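You operate a simulated robot arm through the tools that you are given. There is no shell and no other tool. Be economical: measure what you need, move in short steps, check, and stop when the job is done.

The job below is to be done with a simulated robot arm. You get a single attempt, and the scene is never put back.

JOB
Put two steel scoops of flour and one of sugar into the open pan, then cover it.
Fine: the scoop goes back empty; nothing else goes in.

Only the result counts: the job must be done as asked and must still hold three seconds after the hand-in. Knocking over, shifting, dropping, spilling or breaking anything else fails it. Lids that push on must go on centred and level and be pressed home; caps that screw on are set level and turned clockwise until they are tight.

ROBOT AND FRAMES
A 7-joint arm with a two-finger parallel gripper, fixed in place. Base frame: the origin is at the foot of the arm, x ahead of it, y to its left, z up; the work surface is at about z = 0.9. Lengths are in m, angles in rad, forces in N, time in s.
With the tool pointing down near the work surface it reaches from about 0.3 to 0.68 m from the base axis. Its first joint turns from -1.152 to 1.152 rad. Payload 1.57 kg.
The TCP is the grasp point between the finger pads, 0.03 m short of the fingertips. In the tool frame z runs along the fingers and y along their closing line. Largest opening 0.11 m; finger width 0.024, thickness 0.012; the body of the gripper, 0.048 by 0.112 m, starts 0.078 m behind the TCP.
Orientation is told as [roll, pitch, yaw] about the base's x, y, z axes, in that order, counted from this pose: with the fingers straight down and closing along the base's y, the tool's x points along the base's -x, its y along +y and its z along -z.

CONTROLS
- The arm moves only by the tool drive_tool. Its argument "rows" is a list that holds one entry, the list of rows, each a list of 6 numbers: the shift along the base's x, y, z in m, then the turn, a rotation vector about the base's x, y, z in rad. In form: [[[x, y, z, rx, ry, rz], ...]]. A call has 1 to 12 rows; each row shifts and turns the commanded pose from where the row before left it. "jaw" is the finger opening in m, from 0 to 0.11, set as the call begins (left out, the last holds). Rows are played at 5 a second. More than 0.05 m and 0.15 rad between two rows, or a gripper value outside its range, and nothing of the call is played. Where a pose cannot be reached the arm comes as near as it can. A force on the tool above 40 N (or 10 N above the force at the start of the call, whichever is more), or a blocked arm, ends the call early, and 0.2 s more pass. The fingers move at their own pace (about 0.108 m/s each) and stop on an object; they squeeze with about 41 N. The grip force told is the motor's: it shows also when the fingers shut on nothing. Time passes only in rows, and 0.2 s behind the last, so rows that do not move let the fingers close. The reply holds the time, the measured pose of the TCP, the force on the tool along the base axes, the opening and the grip force, in the units named above and with some noise.
- Cameras (640 x 400 px; columns grow to the right, rows downward): "scene" is fixed at [0.1607, -0.3922, 1.3977]; the picture's right is [0.80, -0.60, 0.00], its down [-0.39, -0.53, -0.75] and it looks along [0.45, 0.60, -0.66] (base axes); focal length 230 px, centre (320, 200). "wrist" rides on the gripper at [0.07, 0.016, -0.141] in the tool frame; the picture's right is [-0.23, 0.97, 0.00], its down [-0.85, -0.20, -0.48] and it looks along [-0.47, -0.11, 0.88] (tool axes); focal length 222 px, centre (320, 200). There is no depth. A picture from a camera that has moved, and an enlarged one, comes with that camera's place and axes in the base frame and with its lens.
- camera(camera): a new picture of that camera. No time passes.
- enlarge(camera, box): a new picture of the part [left, top, right, bottom] of that camera's present view, enlarged. No time passes.
- sign_off(): hands the job in; it is judged then, once.

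Go step by step. Nothing tells you positions but the pictures and the camera data: compare them with the known pose of the tool, close in by small moves and look again before you grip or let go. The budget is 120 turns and 64 pictures, counting those below and the enlarged ones. Unless the task says otherwise, let go and move clear before handing in, and close with one line.

The tools are called as a command line: name --argument value ..., lists and objects as JSON in quotes. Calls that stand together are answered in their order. drive_tool: Moves the arm, as the interface text tells. Its arguments: {"type":"object","properties":{"rows":{"type":"array","items":{"type":"array","items":{"type":"array","items":{"type":"number"}}}},"jaw":{"type":"number"}},"required":["rows"]} The other tools are called the same way: camera (camera) takes a picture; enlarge (camera, box) takes an enlarged picture of a part of a camera's view; sign_off () hands the job in.

At the start:

```text
t: 0.0
tool_pos: [0.3396, -0.0069, 1.2368]
tcp_rot: [0.0, 0.0, 0.0]
contact_force: [0.4, -0.5, 0.5]
opening: 0.11
grasp_force: 0.1
```

scene: 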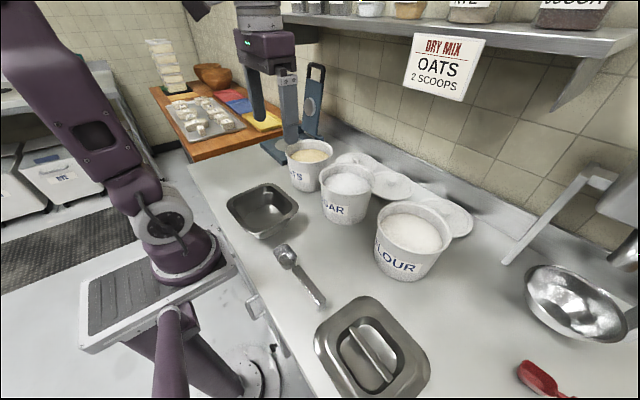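
wrist: 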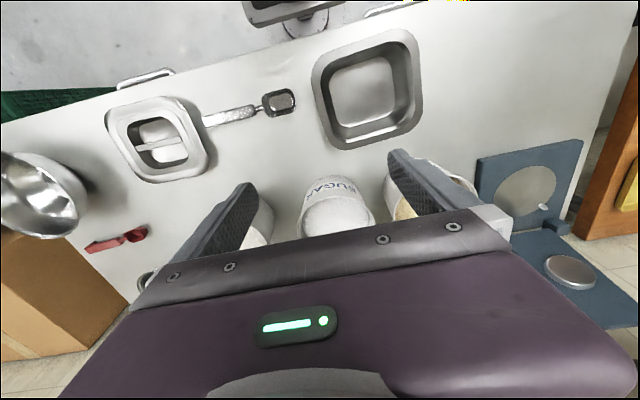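

The pan, steel scoop and lid lie near the arm, with the flour, sugar and oats tubs in a row behind them. I'll enlarge the key areas before moving.

enlarge --camera "scene" --box '[210, 130, 470, 320]'

enlarge --camera "scene" --box '[250, 230, 450, 400]'

enlarge --camera "wrist" --box '[80, 20, 440, 240]'

```text
2.11 times, centred on (340, 225) of scene
camera zoom: at [0.1607, -0.3922, 1.3977], right [0.8, -0.6, 0.0], down [-0.39, -0.53, -0.75], along [0.45, 0.6, -0.66], focal length 484 px, centre (278, 147)
```

zoom: 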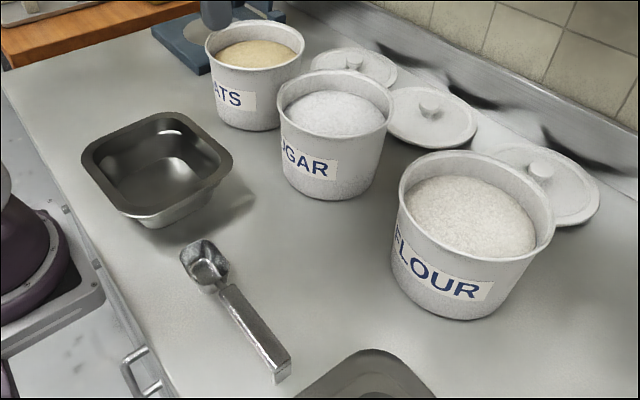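

```text
2.35 times, centred on (350, 315) of scene
camera zoom: at [0.1607, -0.3922, 1.3977], right [0.8, -0.6, 0.0], down [-0.39, -0.53, -0.75], along [0.45, 0.6, -0.66], focal length 540 px, centre (249, -71)
```

zoom: 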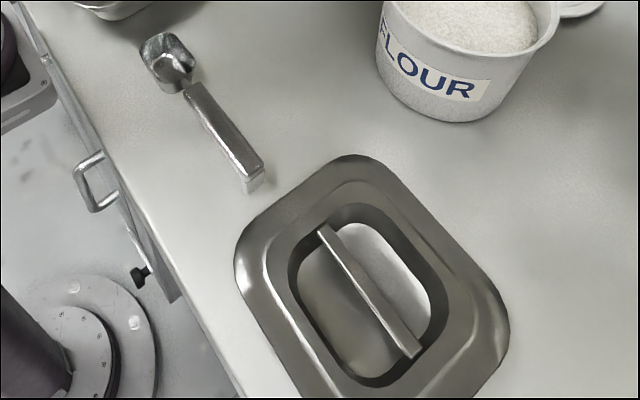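

```text
1.78 times, centred on (260, 130) of wrist
camera zoom: at [0.2711, 0.0076, 1.3764], right [0.23, 0.97, 0.0], down [0.85, -0.2, 0.48], along [0.47, -0.11, -0.88], focal length 395 px, centre (427, 324)
```

zoom: 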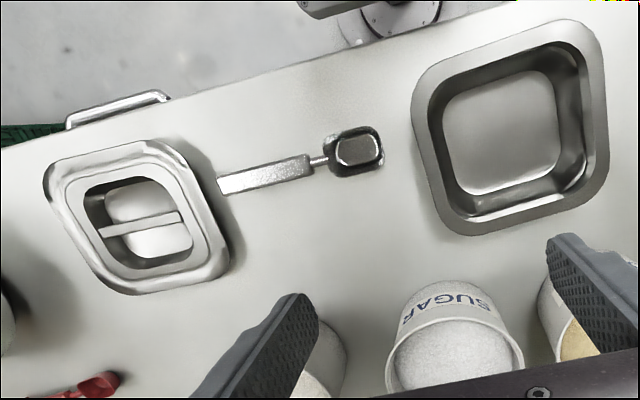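

I estimate the scoop handle runs along y at x≈0.294, from y≈-0.225 to -0.123, with its top at z≈0.927 and the bowl pointing +y. Before gripping anything, I'll test in free air that the arm can do the yaw and the tipping turn.

drive_tool --rows '[[[0, 0, 0, 0, 0, 0.1428], [0, 0, 0, 0, 0, 0.1428], [0, 0, 0, 0, 0, 0.1428], [0, 0, 0, 0, 0, 0.1428], [0, 0, 0, 0, 0, 0.1428], [0, 0, 0, 0, 0, 0.1428], [0, 0, 0, 0, 0, 0.1428], [0, 0, 0, 0, 0, 0.1428], [0, 0, 0, 0, 0, 0.1428], [0, 0, 0, 0, 0, 0.1428], [0, 0, 0, 0, 0, 0.1428]]]'

drive_tool --rows '[[[0, 0.01, 0, -0.15, 0, 0], [0, 0.01, 0, -0.15, 0, 0], [0, 0.01, 0, -0.15, 0, 0], [0, 0.01, 0, -0.15, 0, 0], [0, 0.01, 0, -0.15, 0, 0], [0, 0.01, 0, -0.15, 0, 0], [0, 0.01, 0, -0.15, 0, 0], [0, 0.01, 0, -0.15, 0, 0], [0, 0.01, 0, -0.15, 0, 0], [0, 0.01, 0, -0.15, 0, 0]]]'

```text
t: 2.4
tool_pos: [0.3408, -0.0077, 1.2346]
tcp_rot: [0.001, 0.0, 1.573]
contact_force: [-0.2, 0.4, 0.8]
opening: 0.1101
grasp_force: 0.1
```

```text
t: 4.6
tool_pos: [0.3491, 0.0756, 1.221]
tcp_rot: [-0.021, 1.499, 1.551]
contact_force: [0.1, -0.4, 0.1]
opening: 0.11
grasp_force: 0.0
out of reach, approached as far as the arm can: row 9, 10
```

The nose-down tip reaches about 86° and then stops at a limit. I'll undo it and test rolling about the handle axis.

drive_tool --rows '[[[0, -0.01, 0, 0.15, 0, 0], [0, -0.01, 0, 0.15, 0, 0], [0, -0.01, 0, 0.15, 0, 0], [0, -0.01, 0, 0.15, 0, 0], [0, -0.01, 0, 0.15, 0, 0], [0, -0.01, 0, 0.15, 0, 0], [0, -0.01, 0, 0.15, 0, 0], [0, -0.01, 0, 0.15, 0, 0], [0, -0.01, 0, 0.15, 0, 0], [0, -0.01, 0, 0.15, 0, 0]]]'

drive_tool --rows '[[[0, 0, -0.01, 0, -0.15, 0], [0, 0, -0.01, 0, -0.15, 0], [0, 0, -0.01, 0, -0.15, 0], [0, 0, -0.01, 0, -0.15, 0], [0, 0, -0.01, 0, -0.15, 0], [0, 0, -0.01, 0, -0.15, 0], [0, 0, 0, 0, -0.15, 0], [0, 0, 0, 0, -0.15, 0], [0, 0, 0, 0, -0.15, 0], [0, 0, 0, 0, -0.15, 0], [0, 0, 0, 0, -0.15, 0], [0, 0, 0, 0, -0.15, 0]]]'

```text
t: 6.8
tool_pos: [0.3489, -0.0245, 1.2205]
tcp_rot: [-0.002, -0.003, 1.569]
contact_force: [0.3, -0.2, 0.9]
opening: 0.1101
grasp_force: 0.0
```

```text
t: 9.4
tool_pos: [0.3683, -0.0373, 1.3384]
tcp_rot: [-1.708, -0.077, 1.575]
contact_force: [0.2, 0.0, 0.3]
opening: 0.11
grasp_force: 0.0
out of reach, approached as far as the arm can: row 6, 7, 8, 9, 10, 11, 12
```

Rolling only works high above the pan, so nose-down tipping it is. I'll grip the scoop with the hand leaned back about 0.55 rad, which leaves enough range to tip it well past 90°. First I'll straighten up and look at the scoop from above.

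drive_tool --rows '[[[-0.005, -0.012, 0, 0, 0.142, 0], [-0.005, -0.012, 0, 0, 0.142, 0], [-0.005, -0.012, 0, 0, 0.142, 0], [-0.005, -0.012, 0, 0, 0.142, 0], [-0.005, -0.012, -0.02, 0, 0.142, 0], [-0.005, -0.012, -0.02, 0, 0.142, 0], [-0.005, -0.012, -0.02, 0, 0.142, 0], [-0.005, -0.012, -0.02, 0, 0.142, 0], [-0.005, -0.012, -0.02, 0, 0.142, 0], [-0.005, -0.012, -0.02, 0, 0.142, 0], [-0.005, -0.012, -0.02, 0, 0.142, 0], [-0.005, -0.012, -0.02, 0, 0.142, 0]]]'

drive_tool --rows '[[[0, 0, -0.01, 0.11, 0, 0], [0, 0, -0.01, 0.11, 0, 0], [0, 0, -0.01, 0.11, 0, 0], [0, 0, -0.01, 0.11, 0, 0], [0, 0, -0.01, 0.11, 0, 0]]]'

camera --camera "wrist"

```text
t: 12.0
tool_pos: [0.3105, -0.181, 1.1788]
tcp_rot: [-0.005, 0.005, 1.496]
contact_force: [0.4, 0.3, -0.5]
opening: 0.11
grasp_force: 0.1
```

```text
t: 13.2
tool_pos: [0.3097, -0.1811, 1.1282]
tcp_rot: [0.04, -0.545, 1.484]
contact_force: [0.0, 0.3, -1.3]
opening: 0.11
grasp_force: 0.1
```

```text
58 pictures are left
camera wrist: at [0.2867, -0.314, 1.2131], right [-0.95, 0.26, 0.15], down [0.26, 0.47, 0.85], along [0.15, 0.85, -0.51], focal length 222 px, centre (320, 200)
```

wrist: 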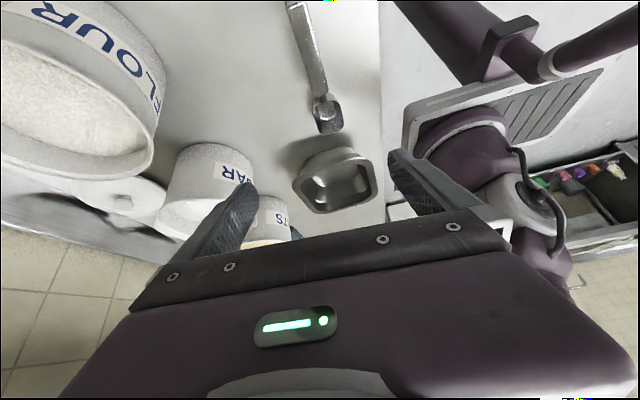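

The lean works, and the handle centre is near (0.291, -0.17). Now I'll straighten the yaw and roll and come down over the handle in steps.

drive_tool --rows '[[[-0.0031, -0.001, -0.026, 0, -0.0057, 0.011], [-0.0031, -0.001, -0.026, 0, -0.0057, 0.011], [-0.0031, -0.001, -0.026, 0, -0.0057, 0.011], [-0.0031, -0.001, -0.026, 0, -0.0057, 0.011], [-0.0031, -0.001, -0.026, 0, -0.0057, 0.011], [-0.0032, -0.001, -0.026, 0, -0.0055, 0.011]]]'

camera --camera "wrist"

enlarge --camera "scene" --box '[210, 180, 410, 340]'

```text
t: 14.6
tool_pos: [0.2891, -0.1873, 0.9728]
tcp_rot: [-0.002, -0.545, 1.571]
contact_force: [0.6, 0.1, -0.1]
opening: 0.1101
grasp_force: 0.0
```

```text
57 pictures are left
camera wrist: at [0.2733, -0.3205, 1.0566], right [-0.97, 0.2, 0.12], down [0.2, 0.48, 0.85], along [0.11, 0.85, -0.51], focal length 222 px, centre (320, 200)
```

wrist: 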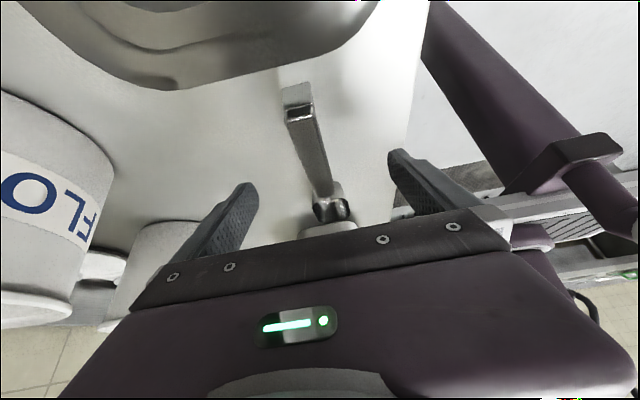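

```text
2.50 times, centred on (310, 260) of scene
camera zoom: at [0.1607, -0.3922, 1.3977], right [0.8, -0.6, 0.0], down [-0.39, -0.53, -0.75], along [0.45, 0.6, -0.66], focal length 574 px, centre (345, 50)
```

zoom: 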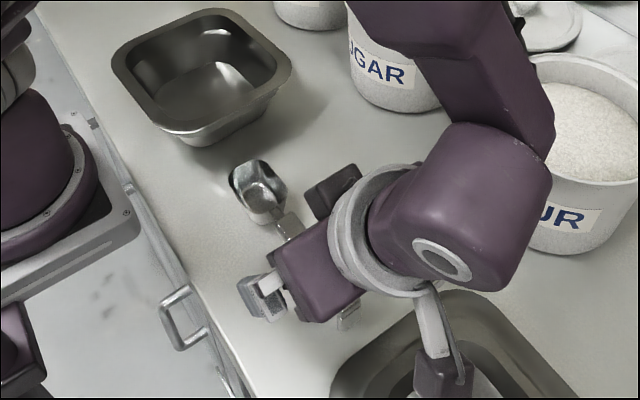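

The handle sits between the fingers at x≈0.290, z from 0.906 to 0.929. I'll lower the hand and close.

drive_tool --rows '[[[0.0003, 0, -0.013, 0, 0, 0], [0.0003, 0, -0.012, 0, 0, 0], [0.0003, 0, -0.012, 0, 0, 0]]]'

drive_tool --jaw 0 --rows '[[[0, 0, 0, 0, 0, 0], [0, 0, 0, 0, 0, 0], [0, 0, 0, 0, 0, 0], [0, 0, 0, 0, 0, 0]]]'

```text
t: 15.4
tool_pos: [0.2912, -0.1881, 0.9357]
tcp_rot: [0.001, -0.544, 1.569]
contact_force: [0.2, 0.9, 0.3]
opening: 0.11
grasp_force: 0.1
```

```text
t: 16.4
tool_pos: [0.291, -0.1885, 0.9369]
tcp_rot: [0.0, -0.544, 1.569]
contact_force: [-0.1, -0.2, -0.4]
opening: 0.0214
grasp_force: 34.3
```

The scoop is gripped (width 0.021). I'll lift it and check.

drive_tool --rows '[[[0, 0, 0.02, 0, 0, 0], [0, 0, 0.03, 0, 0, 0], [0, 0, 0.04, 0, 0, 0], [0, 0, 0.05, 0, 0, 0], [0, 0, 0.04, 0, 0, 0]]]'

camera --camera "wrist"

camera --camera "scene"

```text
t: 17.6
tool_pos: [0.2907, -0.1873, 1.1155]
tcp_rot: [0.001, -0.546, 1.571]
contact_force: [0.2, -0.3, -0.3]
opening: 0.0212
grasp_force: 34.8
```

```text
55 pictures are left
camera wrist: at [0.2738, -0.3208, 1.1996], right [-0.97, 0.2, 0.12], down [0.2, 0.48, 0.85], along [0.11, 0.85, -0.51], focal length 222 px, centre (320, 200)
```

wrist: 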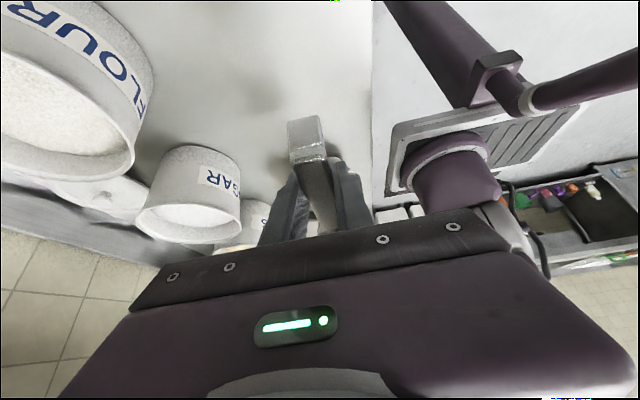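

```text
54 pictures are left
```

scene: 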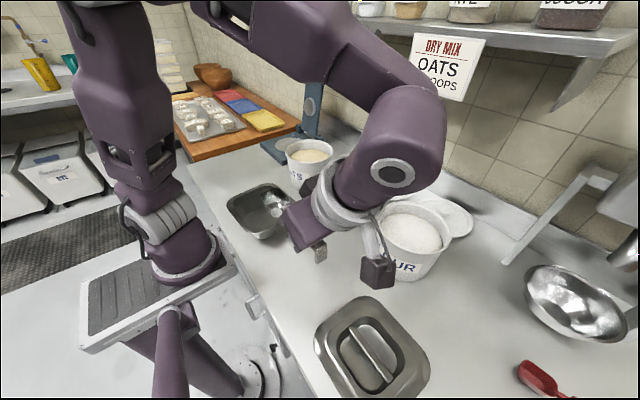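

The scoop is held level. I estimate all tub rims at z≈1.004 and x≈0.544, with flour at y≈-0.242, sugar at y≈-0.018 and oats at y≈0.195. I'll turn the bowl to +x and hover in front of the flour.

drive_tool --rows '[[[0.01, -0.005, 0.006, 0, 0, -0.1428], [0.01, -0.005, 0.006, 0, 0, -0.1428], [0.01, -0.005, 0.006, 0, 0, -0.1428], [0.01, -0.005, 0.006, 0, 0, -0.1428], [0.01, -0.005, 0.006, 0, 0, -0.1428], [0.01, -0.005, 0.006, 0, 0, -0.1428], [0.01, -0.005, 0.006, 0, 0, -0.1428], [0.01, -0.005, 0.006, 0, 0, -0.1428], [0.01, -0.005, 0.006, 0, 0, -0.1428], [0.01, -0.005, 0.006, 0, 0, -0.1428], [0.01, -0.005, 0.006, 0, 0, -0.1428]]]'

camera --camera "wrist"

camera --camera "scene"

```text
t: 20.0
tool_pos: [0.4003, -0.2423, 1.1828]
tcp_rot: [0.001, -0.544, -0.005]
contact_force: [1.1, 0.0, -0.8]
opening: 0.0211
grasp_force: 34.5
```

```text
53 pictures are left
camera wrist: at [0.2675, -0.2262, 1.2665], right [0.2, 0.97, 0.12], down [0.48, -0.2, 0.85], along [0.85, -0.11, -0.51], focal length 222 px, centre (320, 200)
```

wrist: 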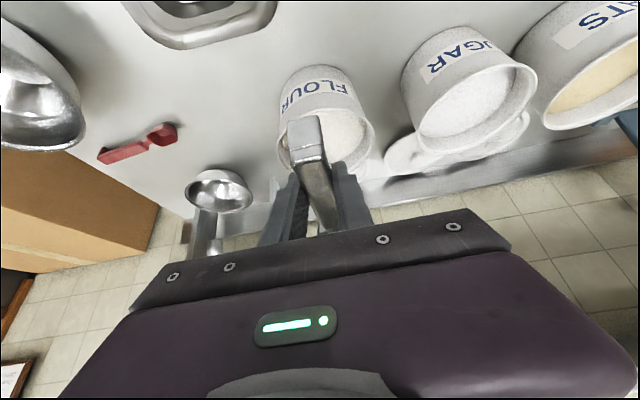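

```text
52 pictures are left
```

scene: 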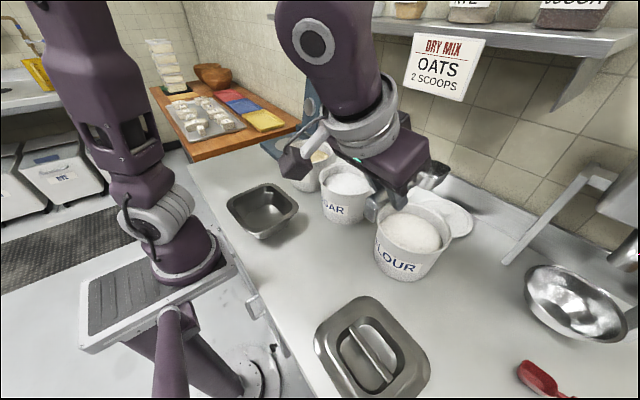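

The flour's y agrees. I'll zoom in to firm up the rim positions and the flour level.

enlarge --camera "wrist" --box '[250, 20, 550, 210]'

enlarge --camera "scene" --box '[310, 130, 480, 290]'

```text
2.11 times, centred on (400, 115) of wrist
camera zoom: at [0.2675, -0.2262, 1.2665], right [0.2, 0.97, 0.12], down [0.48, -0.2, 0.85], along [0.85, -0.11, -0.51], focal length 468 px, centre (152, 379)
```

zoom: 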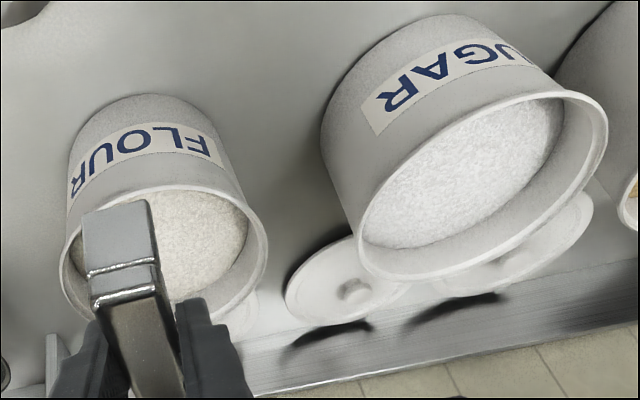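

```text
2.50 times, centred on (395, 210) of scene
camera zoom: at [0.1607, -0.3922, 1.3977], right [0.8, -0.6, 0.0], down [-0.39, -0.53, -0.75], along [0.45, 0.6, -0.66], focal length 574 px, centre (132, 175)
```

zoom: 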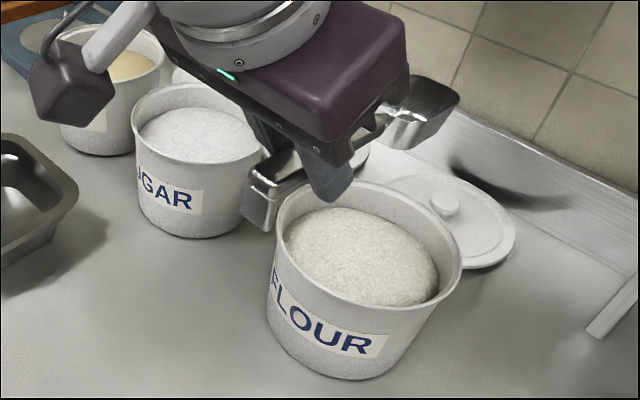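

Flour centre is at about (0.543, -0.241), its surface at z≈0.985 and the rim at 1.004. I'll tip the bowl about 60° nose-down above the tub and look before plunging.

drive_tool --rows '[[[0.014, 0, 0, 0, 0.15, 0], [0.014, 0, 0, 0, 0.15, 0], [0.014, 0, 0, 0, 0.15, 0], [0.014, 0, 0, 0, 0.15, 0], [0.014, 0, 0, 0, 0.15, 0], [0.014, 0, 0, 0, 0.15, 0], [0.014, 0, 0, 0, 0.15, 0]]]'

enlarge --camera "scene" --box '[310, 120, 500, 290]'

camera --camera "wrist"

```text
t: 21.6
tool_pos: [0.4747, -0.2406, 1.1829]
tcp_rot: [-0.002, 0.256, -0.003]
contact_force: [-0.7, -0.9, -0.8]
opening: 0.0213
grasp_force: 34.7
out of reach, approached as far as the arm can: row 6, 7
```

```text
2.35 times, centred on (405, 205) of scene
camera zoom: at [0.1607, -0.3922, 1.3977], right [0.8, -0.6, 0.0], down [-0.39, -0.53, -0.75], along [0.45, 0.6, -0.66], focal length 540 px, centre (120, 188)
```

zoom: 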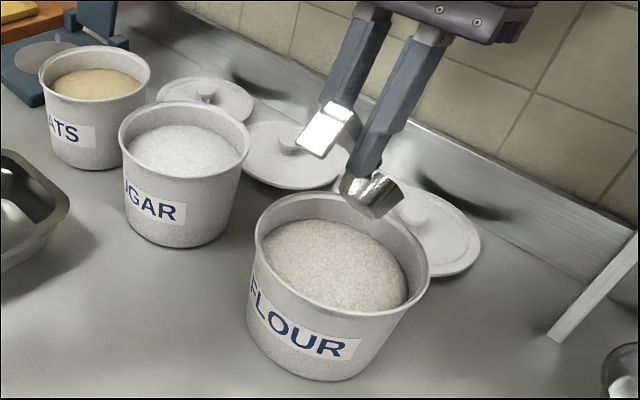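

```text
48 pictures are left
camera wrist: at [0.4439, -0.2252, 1.3361], right [0.22, 0.97, -0.06], down [0.95, -0.2, 0.25], along [0.23, -0.11, -0.97], focal length 222 px, centre (320, 200)
```

wrist: 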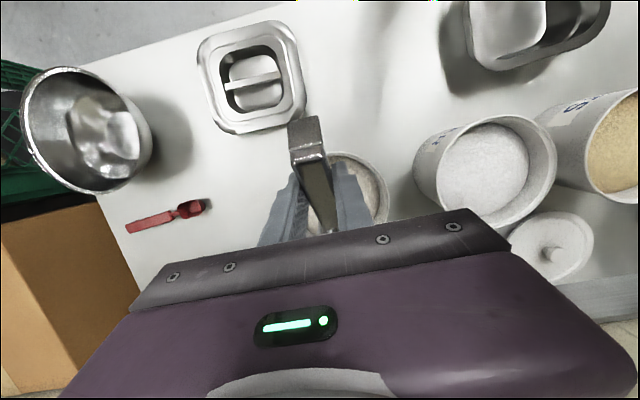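

The tilt maxes out near 46°, which is enough if I go to x≈0.488. I'll plunge straight down with the bowl centred in the tub.

drive_tool --rows '[[[0.007, 0, -0.02, 0, 0, 0], [0.006, 0, -0.02, 0, 0, 0], [0, 0, -0.02, 0, 0, 0], [0, 0, -0.02, 0, 0, 0], [0, 0, -0.015, 0, 0, 0]]]'

enlarge --camera "scene" --box '[310, 120, 500, 290]'

```text
t: 22.8
tool_pos: [0.4882, -0.2416, 1.0865]
tcp_rot: [-0.002, 0.255, -0.002]
contact_force: [-0.6, -0.9, -1.1]
opening: 0.0214
grasp_force: 34.1
```

```text
2.35 times, centred on (405, 205) of scene
camera zoom: at [0.1607, -0.3922, 1.3977], right [0.8, -0.6, 0.0], down [-0.39, -0.53, -0.75], along [0.45, 0.6, -0.66], focal length 540 px, centre (120, 188)
```

zoom: 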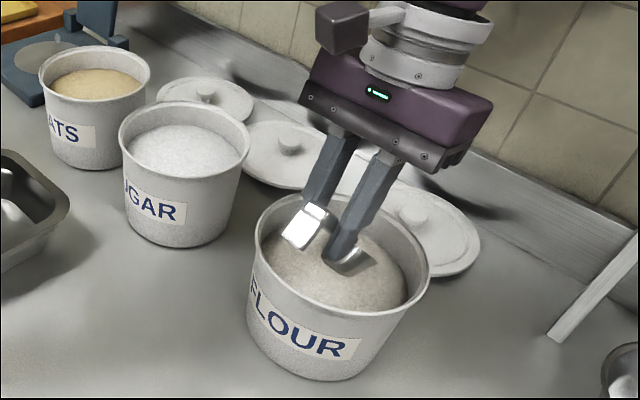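

On track. I'll plunge the rest of the way, then sweep the bowl up to level inside the tub.

drive_tool --rows '[[[0, 0, -0.015, 0, 0, 0], [0, 0, -0.015, 0, 0, 0], [0, 0, -0.014, 0, 0, 0], [0.005, 0, 0, 0, 0, 0]]]'

drive_tool --rows '[[[-0.003, 0, 0, 0, -0.05, 0], [-0.005, 0, 0.002, 0, -0.1, 0], [-0.008, 0, 0.004, 0, -0.1, 0], [-0.01, 0, 0.006, 0, -0.1, 0], [-0.009, 0, 0.006, 0, -0.1, 0], [-0.008, 0, 0.005, 0, -0.1, 0], [-0.007, 0, 0.004, 0, -0.1, 0], [-0.006, 0, 0.004, 0, -0.1, 0], [-0.004, 0, 0.004, 0, -0.05, 0]]]'

enlarge --camera "scene" --box '[310, 120, 500, 290]'

```text
t: 23.8
tool_pos: [0.4938, -0.2409, 1.0429]
tcp_rot: [-0.001, 0.258, -0.001]
contact_force: [-1.2, 0.5, -1.1]
opening: 0.0217
grasp_force: 34.6
```

```text
t: 25.8
tool_pos: [0.4327, -0.2403, 1.0775]
tcp_rot: [0.0, -0.546, -0.003]
contact_force: [0.0, 0.3, -1.3]
opening: 0.0214
grasp_force: 34.6
```

```text
2.35 times, centred on (405, 205) of scene
camera zoom: at [0.1607, -0.3922, 1.3977], right [0.8, -0.6, 0.0], down [-0.39, -0.53, -0.75], along [0.45, 0.6, -0.66], focal length 540 px, centre (120, 188)
```

zoom: 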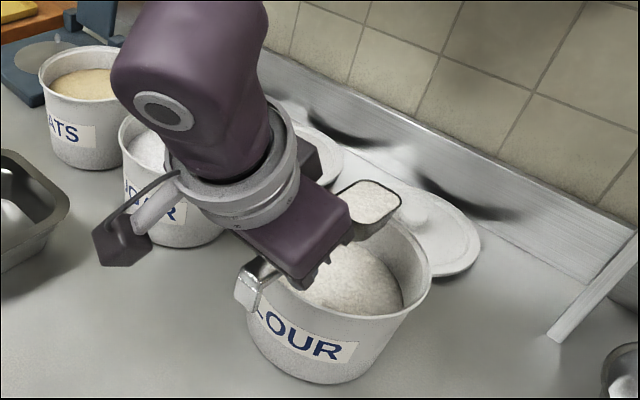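

The scoop is full and level. I'll lift it slowly and carry it to the pan, which is centred near (0.312, 0.083) with its rim at z≈0.95, turning to a tangential yaw of about 105°.

drive_tool --rows '[[[0, 0, 0.015, 0, 0, 0], [0, 0, 0.02, 0, 0, 0], [0, 0, 0.025, 0, 0, 0], [0, 0, 0.02, 0, 0, 0], [0, 0, 0.01, 0, 0, 0]]]'

drive_tool --rows '[[[-0.0058, 0.0145, 0, 0, 0, 0.122], [-0.0058, 0.0145, 0, 0, 0, 0.122], [-0.0058, 0.0145, 0, 0, 0, 0.122], [-0.0058, 0.0145, 0, 0, 0, 0.122], [-0.0058, 0.0145, 0, 0, 0, 0.122], [-0.0058, 0.0145, 0, 0, 0, 0.122], [-0.0058, 0.0145, 0, 0, 0, 0.122], [-0.0058, 0.0145, 0, 0, 0, 0.122]]]'

drive_tool --rows '[[[-0.0058, 0.0145, 0, 0, 0, 0.122], [-0.0058, 0.0145, 0, 0, 0, 0.122], [-0.0058, 0.0145, 0, 0, 0, 0.122], [-0.0058, 0.0145, 0, 0, 0, 0.122], [-0.0058, 0.0145, 0, 0, 0, 0.122], [-0.0058, 0.0145, 0, 0, 0, 0.122], [-0.0058, 0.0145, 0, 0, 0, 0.122]]]'

enlarge --camera "scene" --box '[200, 120, 480, 300]'

```text
t: 27.0
tool_pos: [0.4323, -0.2409, 1.1684]
tcp_rot: [0.0, -0.545, -0.003]
contact_force: [0.7, -0.8, -0.2]
opening: 0.0214
grasp_force: 34.7
```

```text
t: 28.8
tool_pos: [0.3851, -0.1245, 1.17]
tcp_rot: [-0.002, -0.544, 0.978]
contact_force: [-1.1, 0.3, -1.4]
opening: 0.0218
grasp_force: 34.2
```

```text
t: 30.4
tool_pos: [0.3474, -0.0233, 1.1692]
tcp_rot: [-0.003, -0.545, 1.831]
contact_force: [-0.3, 0.0, -1.3]
opening: 0.0215
grasp_force: 34.1
```

```text
2.22 times, centred on (340, 210) of scene
camera zoom: at [0.1607, -0.3922, 1.3977], right [0.8, -0.6, 0.0], down [-0.39, -0.53, -0.75], along [0.45, 0.6, -0.66], focal length 510 px, centre (276, 178)
```

zoom: 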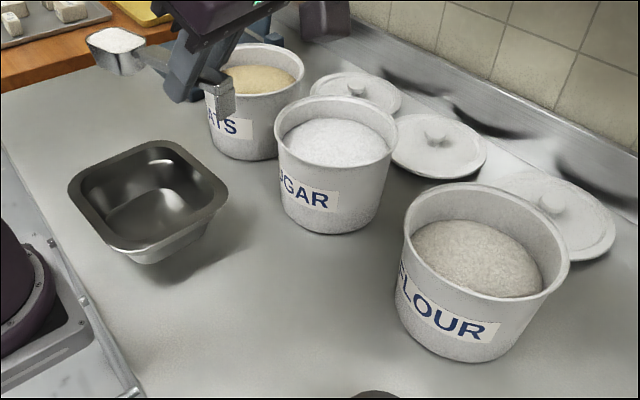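

No spill, and the bowl is above the pan. I'll lower it while tilting nose-down to about 60°, keeping the lip over the pan centre.

drive_tool --rows '[[[0, 0, -0.024, -0.145, -0.0388, 0], [0, 0, -0.025, -0.145, -0.0388, 0], [0, 0.002, -0.012, -0.145, -0.0388, 0], [-0.0027, 0.0101, -0.008, -0.145, -0.0388, 0], [-0.0034, 0.0126, 0, -0.145, -0.0388, 0], [-0.0038, 0.0141, 0.005, -0.145, -0.0388, 0], [-0.0043, 0.0159, 0.005, -0.145, -0.0388, 0]]]'

enlarge --camera "scene" --box '[200, 120, 400, 270]'

```text
t: 32.0
tool_pos: [0.333, 0.0297, 1.1091]
tcp_rot: [-0.006, 0.507, 1.829]
contact_force: [-0.9, 0.2, -1.6]
opening: 0.0215
grasp_force: 34.8
```

```text
2.67 times, centred on (300, 195) of scene
camera zoom: at [0.1606, -0.3922, 1.3977], right [0.8, -0.6, 0.0], down [-0.39, -0.53, -0.75], along [0.45, 0.6, -0.66], focal length 612 px, centre (373, 213)
```

zoom: 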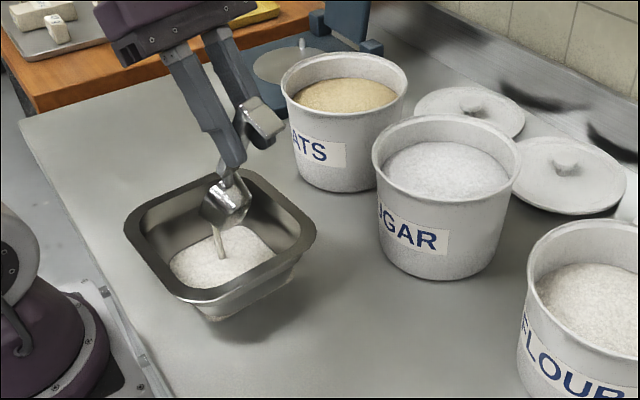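

It is pouring cleanly into the pan. I'll keep tilting to empty the bowl.

drive_tool --rows '[[[-0.0045, 0.0169, 0.005, -0.145, -0.0388, 0], [-0.0048, 0.0178, 0.005, -0.145, -0.0388, 0], [-0.0048, 0.018, 0.005, -0.145, -0.0388, 0], [-0.0049, 0.0182, 0, -0.145, -0.0388, 0], [-0.0047, 0.0174, 0, -0.145, -0.0388, 0], [0, 0, 0, 0, 0, 0], [0, 0, 0, 0, 0, 0], [0, 0, 0, 0, 0, 0], [0, 0, 0, 0, 0, 0], [0, 0, 0, 0, 0, 0]]]'

enlarge --camera "scene" --box '[200, 120, 400, 270]'

```text
t: 34.2
tool_pos: [0.3082, 0.119, 1.1251]
tcp_rot: [-0.011, 1.256, 1.823]
contact_force: [0.3, 0.2, -0.7]
opening: 0.0211
grasp_force: 34.9
```

```text
2.67 times, centred on (300, 195) of scene
camera zoom: at [0.1607, -0.3922, 1.3977], right [0.8, -0.6, 0.0], down [-0.39, -0.53, -0.75], along [0.45, 0.6, -0.66], focal length 612 px, centre (373, 213)
```

zoom: 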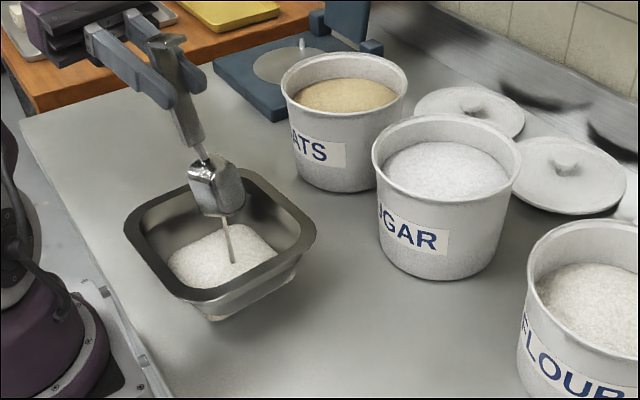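

A thin stream is still falling. I'll tilt a little more and wait for it to finish.

drive_tool --rows '[[[-0.0045, 0.0165, 0, -0.145, -0.0388, 0], [0, 0, 0, 0, 0, 0], [0, 0, 0, 0, 0, 0], [0, 0, 0, 0, 0, 0], [0, 0, 0, 0, 0, 0], [0, 0, 0, 0, 0, 0], [0, 0, 0, 0, 0, 0], [0, 0, 0, 0, 0, 0], [0, 0, 0, 0, 0, 0], [0, 0, 0, 0, 0, 0]]]'

enlarge --camera "scene" --box '[200, 120, 400, 270]'

```text
t: 36.4
tool_pos: [0.3054, 0.1358, 1.1241]
tcp_rot: [-0.019, 1.407, 1.815]
contact_force: [0.4, 0.6, -0.7]
opening: 0.021
grasp_force: 34.6
```

```text
2.67 times, centred on (300, 195) of scene
camera zoom: at [0.1607, -0.3922, 1.3977], right [0.8, -0.6, 0.0], down [-0.39, -0.53, -0.75], along [0.45, 0.6, -0.66], focal length 612 px, centre (373, 213)
```

zoom: 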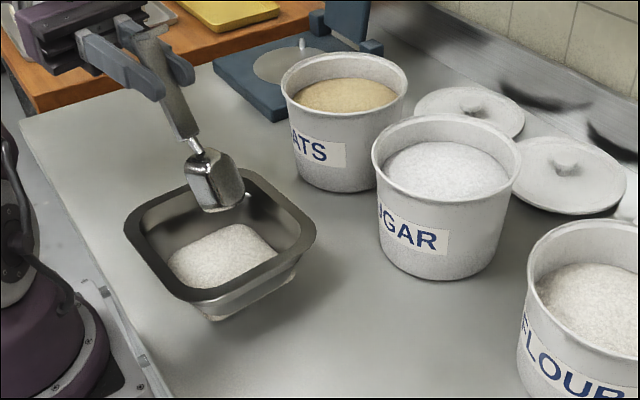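

The bowl is empty. I'll tilt back to the 0.8 rad dig angle and return above the flour for the second scoop.

drive_tool --rows '[[[0.0037, -0.0145, 0.01, 0.139, 0.0372, 0], [0.0037, -0.0145, 0.01, 0.139, 0.0372, 0], [0.0037, -0.0145, 0.01, 0.139, 0.0372, 0], [0.0037, -0.0145, 0.01, 0.139, 0.0372, 0], [0.0037, -0.0145, 0.006, 0.139, 0.0372, 0], [0.0037, -0.0145, 0.006, 0.139, 0.0372, 0], [0.0037, -0.0145, 0.004, 0.139, 0.0372, 0], [0.0037, -0.0145, 0.003, 0.139, 0.0372, 0]]]'

drive_tool --rows '[[[0.012, -0.0215, 0, 0, 0, -0.148], [0.012, -0.0215, 0, 0, 0, -0.148], [0.012, -0.0215, 0, 0, 0, -0.148], [0.012, -0.0215, 0, 0, 0, -0.148], [0.012, -0.0215, 0, 0, 0, -0.148], [0.012, -0.0215, 0, 0, 0, -0.148], [0.012, -0.0215, 0, 0, 0, -0.148], [0.012, -0.0215, 0, 0, 0, -0.148], [0.012, -0.0215, 0, 0, 0, -0.148], [0.012, -0.0215, 0, 0, 0, -0.148], [0.012, -0.0215, 0, 0, 0, -0.148], [0.012, -0.0215, 0, 0, 0, -0.148]]]'

enlarge --camera "scene" --box '[210, 120, 500, 300]'

```text
t: 38.2
tool_pos: [0.3342, 0.0193, 1.1828]
tcp_rot: [-0.005, 0.256, 1.83]
contact_force: [0.7, -1.0, -0.8]
opening: 0.021
grasp_force: 34.2
```

```text
t: 40.8
tool_pos: [0.4766, -0.2385, 1.1833]
tcp_rot: [-0.002, 0.258, 0.051]
contact_force: [-0.2, -0.5, -1.5]
opening: 0.0214
grasp_force: 34.3
```

```text
2.21 times, centred on (355, 210) of scene
camera zoom: at [0.1607, -0.3922, 1.3977], right [0.8, -0.6, 0.0], down [-0.39, -0.53, -0.75], along [0.45, 0.6, -0.66], focal length 507 px, centre (243, 178)
```

zoom: 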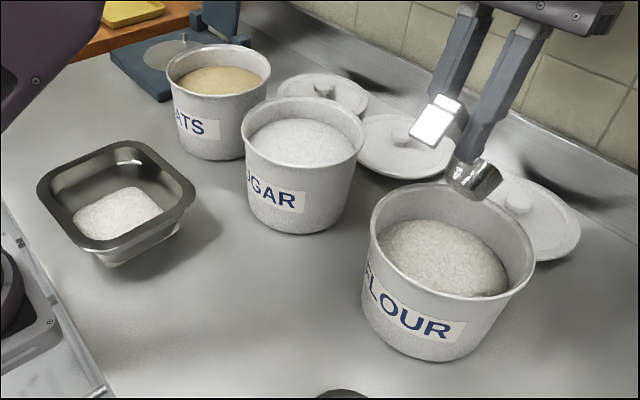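

The first scoop landed neatly. Second flour scoop, digging slightly deeper.

drive_tool --rows '[[[0.006, -0.001, -0.02, 0, 0, -0.026], [0.006, -0.001, -0.02, 0, 0, -0.026], [0, -0.0005, -0.025, 0, 0, 0], [0, 0, -0.025, 0, 0, 0], [0, 0, -0.02, 0, 0, 0], [0, 0, -0.02, 0, 0, 0], [0, 0, -0.017, 0, 0, 0], [0.006, 0, 0, 0, 0, 0]]]'

drive_tool --rows '[[[-0.003, 0, 0, 0, -0.05, 0], [-0.005, 0, 0.004, 0, -0.1, 0], [-0.008, 0, 0.006, 0, -0.1, 0], [-0.01, 0, 0.008, 0, -0.1, 0], [-0.009, 0, 0.006, 0, -0.1, 0], [-0.008, 0, 0.005, 0, -0.1, 0], [-0.007, 0, 0.004, 0, -0.1, 0], [-0.006, 0, 0.004, 0, -0.1, 0], [-0.004, 0, 0.004, 0, -0.05, 0]]]'

enlarge --camera "scene" --box '[310, 120, 500, 290]'

```text
t: 42.6
tool_pos: [0.4945, -0.2414, 1.0358]
tcp_rot: [-0.004, 0.259, -0.001]
contact_force: [-1.4, -1.0, 0.0]
opening: 0.0213
grasp_force: 34.9
```

```text
t: 44.6
tool_pos: [0.4354, -0.2409, 1.0765]
tcp_rot: [-0.004, -0.545, 0.002]
contact_force: [-0.4, -0.3, -1.3]
opening: 0.0212
grasp_force: 34.6
```

```text
2.35 times, centred on (405, 205) of scene
camera zoom: at [0.1607, -0.3922, 1.3977], right [0.8, -0.6, 0.0], down [-0.39, -0.53, -0.75], along [0.45, 0.6, -0.66], focal length 540 px, centre (120, 188)
```

zoom: 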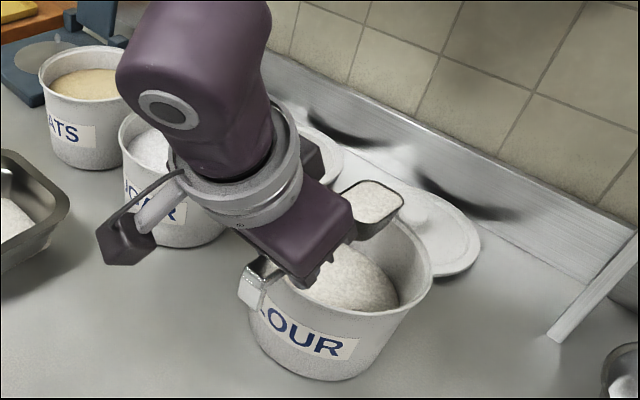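

The scoop is full again. I'll carry it to the pan the same way.

drive_tool --rows '[[[0, 0, 0.015, 0, 0, 0], [0, 0, 0.02, 0, 0, 0], [0, 0, 0.025, 0, 0, 0], [0, 0, 0.02, 0, 0, 0], [0, 0, 0.013, 0, 0, 0]]]'

drive_tool --rows '[[[-0.0059, 0.0145, 0, 0, 0, 0.122], [-0.0059, 0.0145, 0, 0, 0, 0.122], [-0.0059, 0.0145, 0, 0, 0, 0.122], [-0.0059, 0.0145, 0, 0, 0, 0.122], [-0.0059, 0.0145, 0, 0, 0, 0.122], [-0.0059, 0.0145, 0, 0, 0, 0.122], [-0.0059, 0.0145, 0, 0, 0, 0.122], [-0.0059, 0.0145, 0, 0, 0, 0.122]]]'

drive_tool --rows '[[[-0.0059, 0.0145, 0, 0, 0, 0.122], [-0.0059, 0.0145, 0, 0, 0, 0.122], [-0.0059, 0.0145, 0, 0, 0, 0.122], [-0.0059, 0.0145, 0, 0, 0, 0.122], [-0.0059, 0.0145, 0, 0, 0, 0.122], [-0.0059, 0.0145, 0, 0, 0, 0.122], [-0.0059, 0.0145, 0, 0, 0, 0.122]]]'

```text
t: 45.8
tool_pos: [0.4349, -0.2403, 1.1699]
tcp_rot: [-0.003, -0.544, 0.0]
contact_force: [0.8, 0.0, -1.2]
opening: 0.0216
grasp_force: 34.6
```

```text
t: 47.6
tool_pos: [0.3885, -0.1241, 1.1709]
tcp_rot: [-0.004, -0.544, 0.98]
contact_force: [0.4, -0.3, -0.9]
opening: 0.0216
grasp_force: 34.6
```

```text
t: 49.2
tool_pos: [0.3453, -0.0237, 1.1706]
tcp_rot: [-0.004, -0.545, 1.833]
contact_force: [0.5, -0.5, -1.7]
opening: 0.0215
grasp_force: 34.5
```

It is at the same pose as before, so I'll pour fully and wait.

drive_tool --rows '[[[0, 0, -0.024, -0.145, -0.0388, 0], [0, 0, -0.025, -0.145, -0.0388, 0], [0, 0.002, -0.012, -0.145, -0.0388, 0], [-0.0027, 0.0101, -0.008, -0.145, -0.0388, 0], [-0.0034, 0.0126, 0, -0.145, -0.0388, 0], [-0.0038, 0.0141, 0.005, -0.145, -0.0388, 0], [-0.0043, 0.0159, 0.005, -0.145, -0.0388, 0]]]'

drive_tool --rows '[[[-0.0045, 0.0169, 0.005, -0.145, -0.0388, 0], [-0.0048, 0.0178, 0.005, -0.145, -0.0388, 0], [-0.0048, 0.018, 0.005, -0.145, -0.0388, 0], [-0.0049, 0.0182, 0, -0.145, -0.0388, 0], [-0.0047, 0.0174, 0, -0.145, -0.0388, 0], [-0.0045, 0.0165, 0, -0.145, -0.0388, 0], [0, 0, 0, 0, 0, 0], [0, 0, 0, 0, 0, 0], [0, 0, 0, 0, 0, 0], [0, 0, 0, 0, 0, 0]]]'

drive_tool --rows '[[[0, 0, 0, 0, 0, 0], [0, 0, 0, 0, 0, 0], [0, 0, 0, 0, 0, 0], [0, 0, 0, 0, 0, 0], [0, 0, 0, 0, 0, 0], [0, 0, 0, 0, 0, 0], [0, 0, 0, 0, 0, 0], [0, 0, 0, 0, 0, 0]]]'

enlarge --camera "scene" --box '[200, 120, 400, 270]'

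```text
t: 50.8
tool_pos: [0.3316, 0.0344, 1.1115]
tcp_rot: [-0.006, 0.51, 1.833]
contact_force: [0.7, 0.1, 0.2]
opening: 0.0214
grasp_force: 33.9
```

```text
t: 53.0
tool_pos: [0.3036, 0.1344, 1.1271]
tcp_rot: [-0.008, 1.408, 1.83]
contact_force: [0.4, -0.3, -0.5]
opening: 0.0211
grasp_force: 34.5
```

```text
t: 54.8
tool_pos: [0.3036, 0.1352, 1.1261]
tcp_rot: [-0.005, 1.41, 1.828]
contact_force: [0.5, 0.5, -0.1]
opening: 0.0215
grasp_force: 33.7
```

```text
2.67 times, centred on (300, 195) of scene
camera zoom: at [0.1607, -0.3922, 1.3977], right [0.8, -0.6, 0.0], down [-0.39, -0.53, -0.75], along [0.45, 0.6, -0.66], focal length 612 px, centre (373, 213)
```

zoom: 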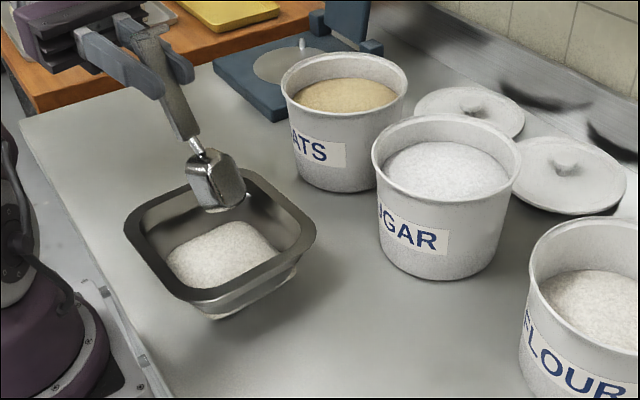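

Two scoops of flour are in. Next I'll go above the sugar at the dig angle.

drive_tool --rows '[[[0.0037, -0.0145, 0.01, 0.139, 0.0372, 0], [0.0037, -0.0145, 0.01, 0.139, 0.0372, 0], [0.0037, -0.0145, 0.01, 0.139, 0.0372, 0], [0.0037, -0.0145, 0.01, 0.139, 0.0372, 0], [0.0037, -0.0145, 0.006, 0.139, 0.0372, 0], [0.0037, -0.0145, 0.006, 0.139, 0.0372, 0], [0.0037, -0.0145, 0.004, 0.139, 0.0372, 0], [0.0037, -0.0145, 0.003, 0.139, 0.0372, 0]]]'

drive_tool --rows '[[[0.0122, -0.0024, 0, 0, 0, -0.1495], [0.0122, -0.0024, 0, 0, 0, -0.1495], [0.0122, -0.0024, 0, 0, 0, -0.1495], [0.0122, -0.0024, 0, 0, 0, -0.1495], [0.0122, -0.0024, 0, 0, 0, -0.1495], [0.0122, -0.0024, 0, 0, 0, -0.1495], [0.0122, -0.0024, 0, 0, 0, -0.1495], [0.0122, -0.0024, 0, 0, 0, -0.1495], [0.0122, -0.0024, 0, 0, 0, -0.1495], [0.0122, -0.0024, 0, 0, 0, -0.1495], [0.0122, -0.0024, 0, 0, 0, -0.1495], [0.0122, -0.0024, 0, 0, 0, -0.1495]]]'

enlarge --camera "scene" --box '[210, 80, 450, 250]'

camera --camera "wrist"

```text
t: 56.6
tool_pos: [0.3357, 0.0214, 1.185]
tcp_rot: [-0.006, 0.254, 1.832]
contact_force: [-0.4, 0.2, -0.8]
opening: 0.0213
grasp_force: 34.2
```

```text
t: 59.2
tool_pos: [0.4807, -0.0077, 1.1853]
tcp_rot: [-0.003, 0.258, 0.034]
contact_force: [0.1, -0.1, -1.8]
opening: 0.0212
grasp_force: 34.5
```

```text
2.35 times, centred on (330, 165) of scene
camera zoom: at [0.1607, -0.3922, 1.3977], right [0.8, -0.6, 0.0], down [-0.39, -0.53, -0.75], along [0.45, 0.6, -0.66], focal length 540 px, centre (296, 282)
```

zoom: 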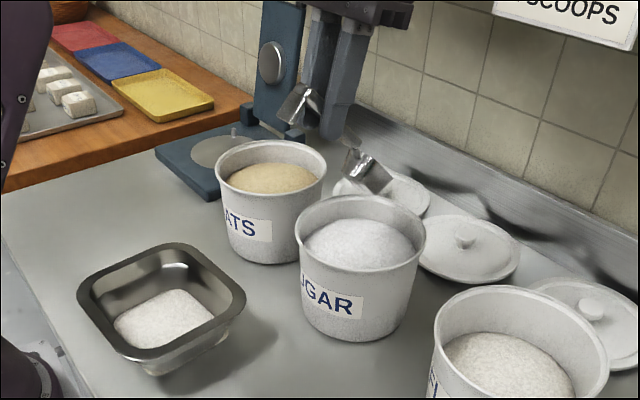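

```text
37 pictures are left
camera wrist: at [0.4494, 0.0074, 1.3389], right [0.19, 0.98, -0.06], down [0.96, -0.17, 0.25], along [0.23, -0.1, -0.97], focal length 222 px, centre (320, 200)
```

wrist: 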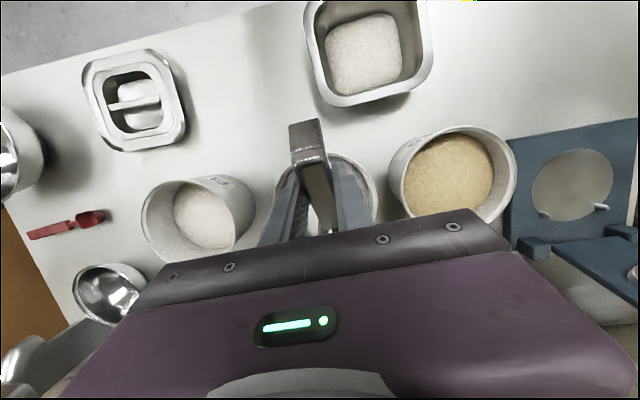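

I want the sugar tub's y a bit tighter before plunging.

enlarge --camera "wrist" --box '[240, 110, 400, 250]'

```text
2.86 times, centred on (320, 180) of wrist
camera zoom: at [0.4494, 0.0074, 1.3389], right [0.19, 0.98, -0.06], down [0.96, -0.17, 0.25], along [0.23, -0.1, -0.97], focal length 635 px, centre (320, 257)
```

zoom: 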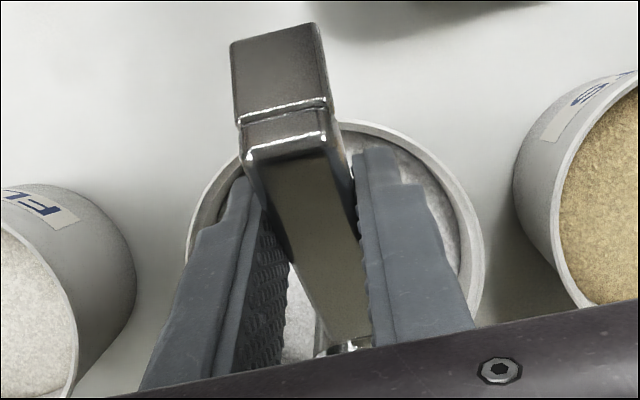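

Sugar centre is (0.540, -0.018). I'll shift, plunge and scoop.

drive_tool --rows '[[[0.003, -0.005, -0.01, 0, 0, -0.017], [0.002, -0.0055, -0.02, 0, 0, -0.017], [0, 0, -0.025, 0, 0, 0], [0, 0, -0.025, 0, 0, 0], [0, 0, -0.02, 0, 0, 0], [0, 0, -0.02, 0, 0, 0], [0, 0, -0.015, 0, 0, 0], [0, 0, -0.009, 0, 0, 0], [0.005, 0, 0, 0, 0, 0]]]'

drive_tool --rows '[[[-0.003, 0, 0, 0, -0.05, 0], [-0.005, 0, 0.003, 0, -0.1, 0], [-0.008, 0, 0.005, 0, -0.1, 0], [-0.01, 0, 0.007, 0, -0.1, 0], [-0.009, 0, 0.006, 0, -0.1, 0], [-0.008, 0, 0.005, 0, -0.1, 0], [-0.007, 0, 0.004, 0, -0.1, 0], [-0.006, 0, 0.004, 0, -0.1, 0], [-0.004, 0, 0.004, 0, -0.05, 0]]]'

enlarge --camera "scene" --box '[230, 100, 450, 260]'

```text
t: 61.2
tool_pos: [0.4908, -0.0183, 1.0404]
tcp_rot: [-0.004, 0.258, 0.003]
contact_force: [0.5, 0.2, -1.1]
opening: 0.0215
grasp_force: 34.7
```

```text
t: 63.2
tool_pos: [0.4333, -0.0176, 1.0767]
tcp_rot: [0.006, -0.505, 0.0]
contact_force: [0.1, -0.1, -1.8]
opening: 0.0216
grasp_force: 34.3
out of reach, approached as far as the arm can: row 9
```

```text
2.50 times, centred on (340, 180) of scene
camera zoom: at [0.1607, -0.3922, 1.3977], right [0.8, -0.6, 0.0], down [-0.39, -0.53, -0.75], along [0.45, 0.6, -0.66], focal length 574 px, centre (270, 250)
```

zoom: 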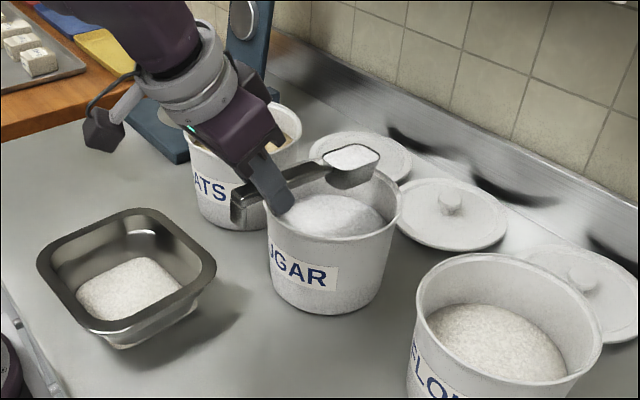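

The scoop is full of sugar and very nearly level. I'll lift and check the attitude.

drive_tool --rows '[[[0, 0, 0.015, 0, 0, 0], [0, 0, 0.02, 0, 0, 0], [0, 0, 0.025, 0, 0, 0], [0, 0, 0.02, 0, 0, 0], [0, 0, 0.013, 0, 0, 0]]]'

drive_tool --rows '[[[0, 0, 0, 0, 0, 0.122], [0, 0, 0, 0, 0, 0.122], [-0.003, 0, 0, 0, 0, 0.122], [-0.003, 0, 0, 0, 0, 0.122], [-0.003, 0, 0, 0, 0, 0.122], [-0.003, 0, 0, 0, 0, 0.122]]]'

```text
t: 64.4
tool_pos: [0.4334, -0.0181, 1.1702]
tcp_rot: [-0.003, -0.541, 0.004]
contact_force: [0.6, -0.3, -1.7]
opening: 0.0212
grasp_force: 34.9
```

```text
t: 65.8
tool_pos: [0.4218, -0.0177, 1.1705]
tcp_rot: [-0.004, -0.543, 0.735]
contact_force: [0.3, 0.1, -1.2]
opening: 0.0213
grasp_force: 34.8
```

drive_tool --rows '[[[-0.0084, -0.0006, 0, 0, 0, 0.122], [-0.0084, -0.0006, 0, 0, 0, 0.122], [-0.0084, -0.0006, 0, 0, 0, 0.122], [-0.0084, -0.0006, 0, 0, 0, 0.122], [-0.0084, -0.0006, 0, 0, 0, 0.122], [-0.0084, -0.0006, 0, 0, 0, 0.122], [-0.0084, -0.0006, 0, 0, 0, 0.122], [-0.0084, -0.0006, 0, 0, 0, 0.122], [-0.0084, -0.0006, 0, 0, 0, 0.122]]]'

enlarge --camera "scene" --box '[200, 110, 440, 280]'

```text
t: 67.8
tool_pos: [0.3454, -0.0246, 1.1686]
tcp_rot: [-0.005, -0.54, 1.837]
contact_force: [-0.4, -0.1, -0.9]
opening: 0.0217
grasp_force: 34.1
```

```text
2.35 times, centred on (320, 195) of scene
camera zoom: at [0.1607, -0.3922, 1.3977], right [0.8, -0.6, 0.0], down [-0.39, -0.53, -0.75], along [0.45, 0.6, -0.66], focal length 540 px, centre (320, 212)
```

zoom: 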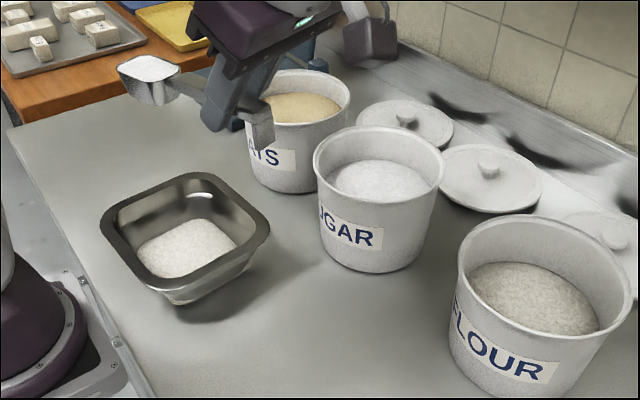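

No spill so far. I'll pour the sugar with the same motion.

drive_tool --rows '[[[0, 0, -0.023, -0.145, -0.0388, 0], [0, 0, -0.025, -0.145, -0.0388, 0], [0, 0.002, -0.012, -0.145, -0.0388, 0], [-0.0027, 0.0101, -0.008, -0.145, -0.0388, 0], [-0.0034, 0.0126, 0, -0.145, -0.0388, 0], [-0.0038, 0.0141, 0.005, -0.145, -0.0388, 0], [-0.0043, 0.0159, 0.005, -0.145, -0.0388, 0]]]'

drive_tool --rows '[[[-0.0045, 0.0169, 0.005, -0.145, -0.0388, 0], [-0.0048, 0.0178, 0.005, -0.145, -0.0388, 0], [-0.0048, 0.018, 0.005, -0.145, -0.0388, 0], [-0.0049, 0.0182, 0, -0.145, -0.0388, 0], [-0.0047, 0.0174, 0, -0.145, -0.0388, 0], [-0.0045, 0.0165, 0, -0.145, -0.0388, 0], [0, 0, 0, 0, 0, 0], [0, 0, 0, 0, 0, 0], [0, 0, 0, 0, 0, 0], [0, 0, 0, 0, 0, 0]]]'

drive_tool --rows '[[[0, 0, 0, 0, 0, 0], [0, 0, 0, 0, 0, 0], [0, 0, 0, 0, 0, 0], [0, 0, 0, 0, 0, 0], [0, 0, 0, 0, 0, 0], [0, 0, 0, 0, 0, 0], [0, 0, 0, 0, 0, 0], [0, 0, 0, 0, 0, 0], [0, 0, 0, 0, 0, 0], [0, 0, 0, 0, 0, 0]]]'

enlarge --camera "scene" --box '[200, 120, 400, 270]'

```text
t: 69.4
tool_pos: [0.3302, 0.0342, 1.1118]
tcp_rot: [-0.004, 0.511, 1.834]
contact_force: [0.2, 0.1, -2.2]
opening: 0.021
grasp_force: 33.8
```

```text
t: 71.6
tool_pos: [0.3034, 0.1362, 1.129]
tcp_rot: [0.003, 1.41, 1.84]
contact_force: [0.3, 0.2, -1.6]
opening: 0.0213
grasp_force: 34.7
```

```text
t: 73.8
tool_pos: [0.3024, 0.1361, 1.1286]
tcp_rot: [0.005, 1.409, 1.838]
contact_force: [-0.3, -0.3, -2.0]
opening: 0.0212
grasp_force: 34.2
```

```text
2.67 times, centred on (300, 195) of scene
camera zoom: at [0.1607, -0.3922, 1.3977], right [0.8, -0.6, 0.0], down [-0.39, -0.53, -0.75], along [0.45, 0.6, -0.66], focal length 612 px, centre (373, 213)
```

zoom: 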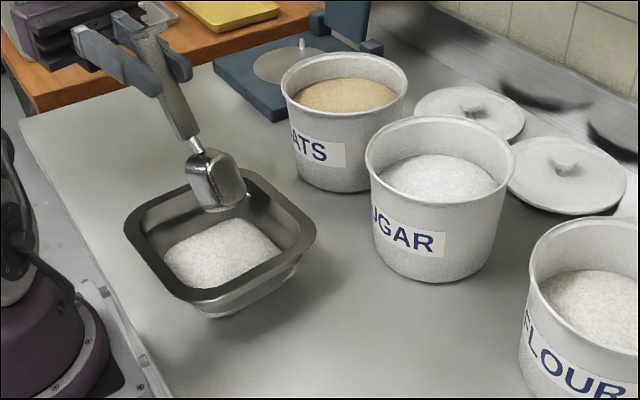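

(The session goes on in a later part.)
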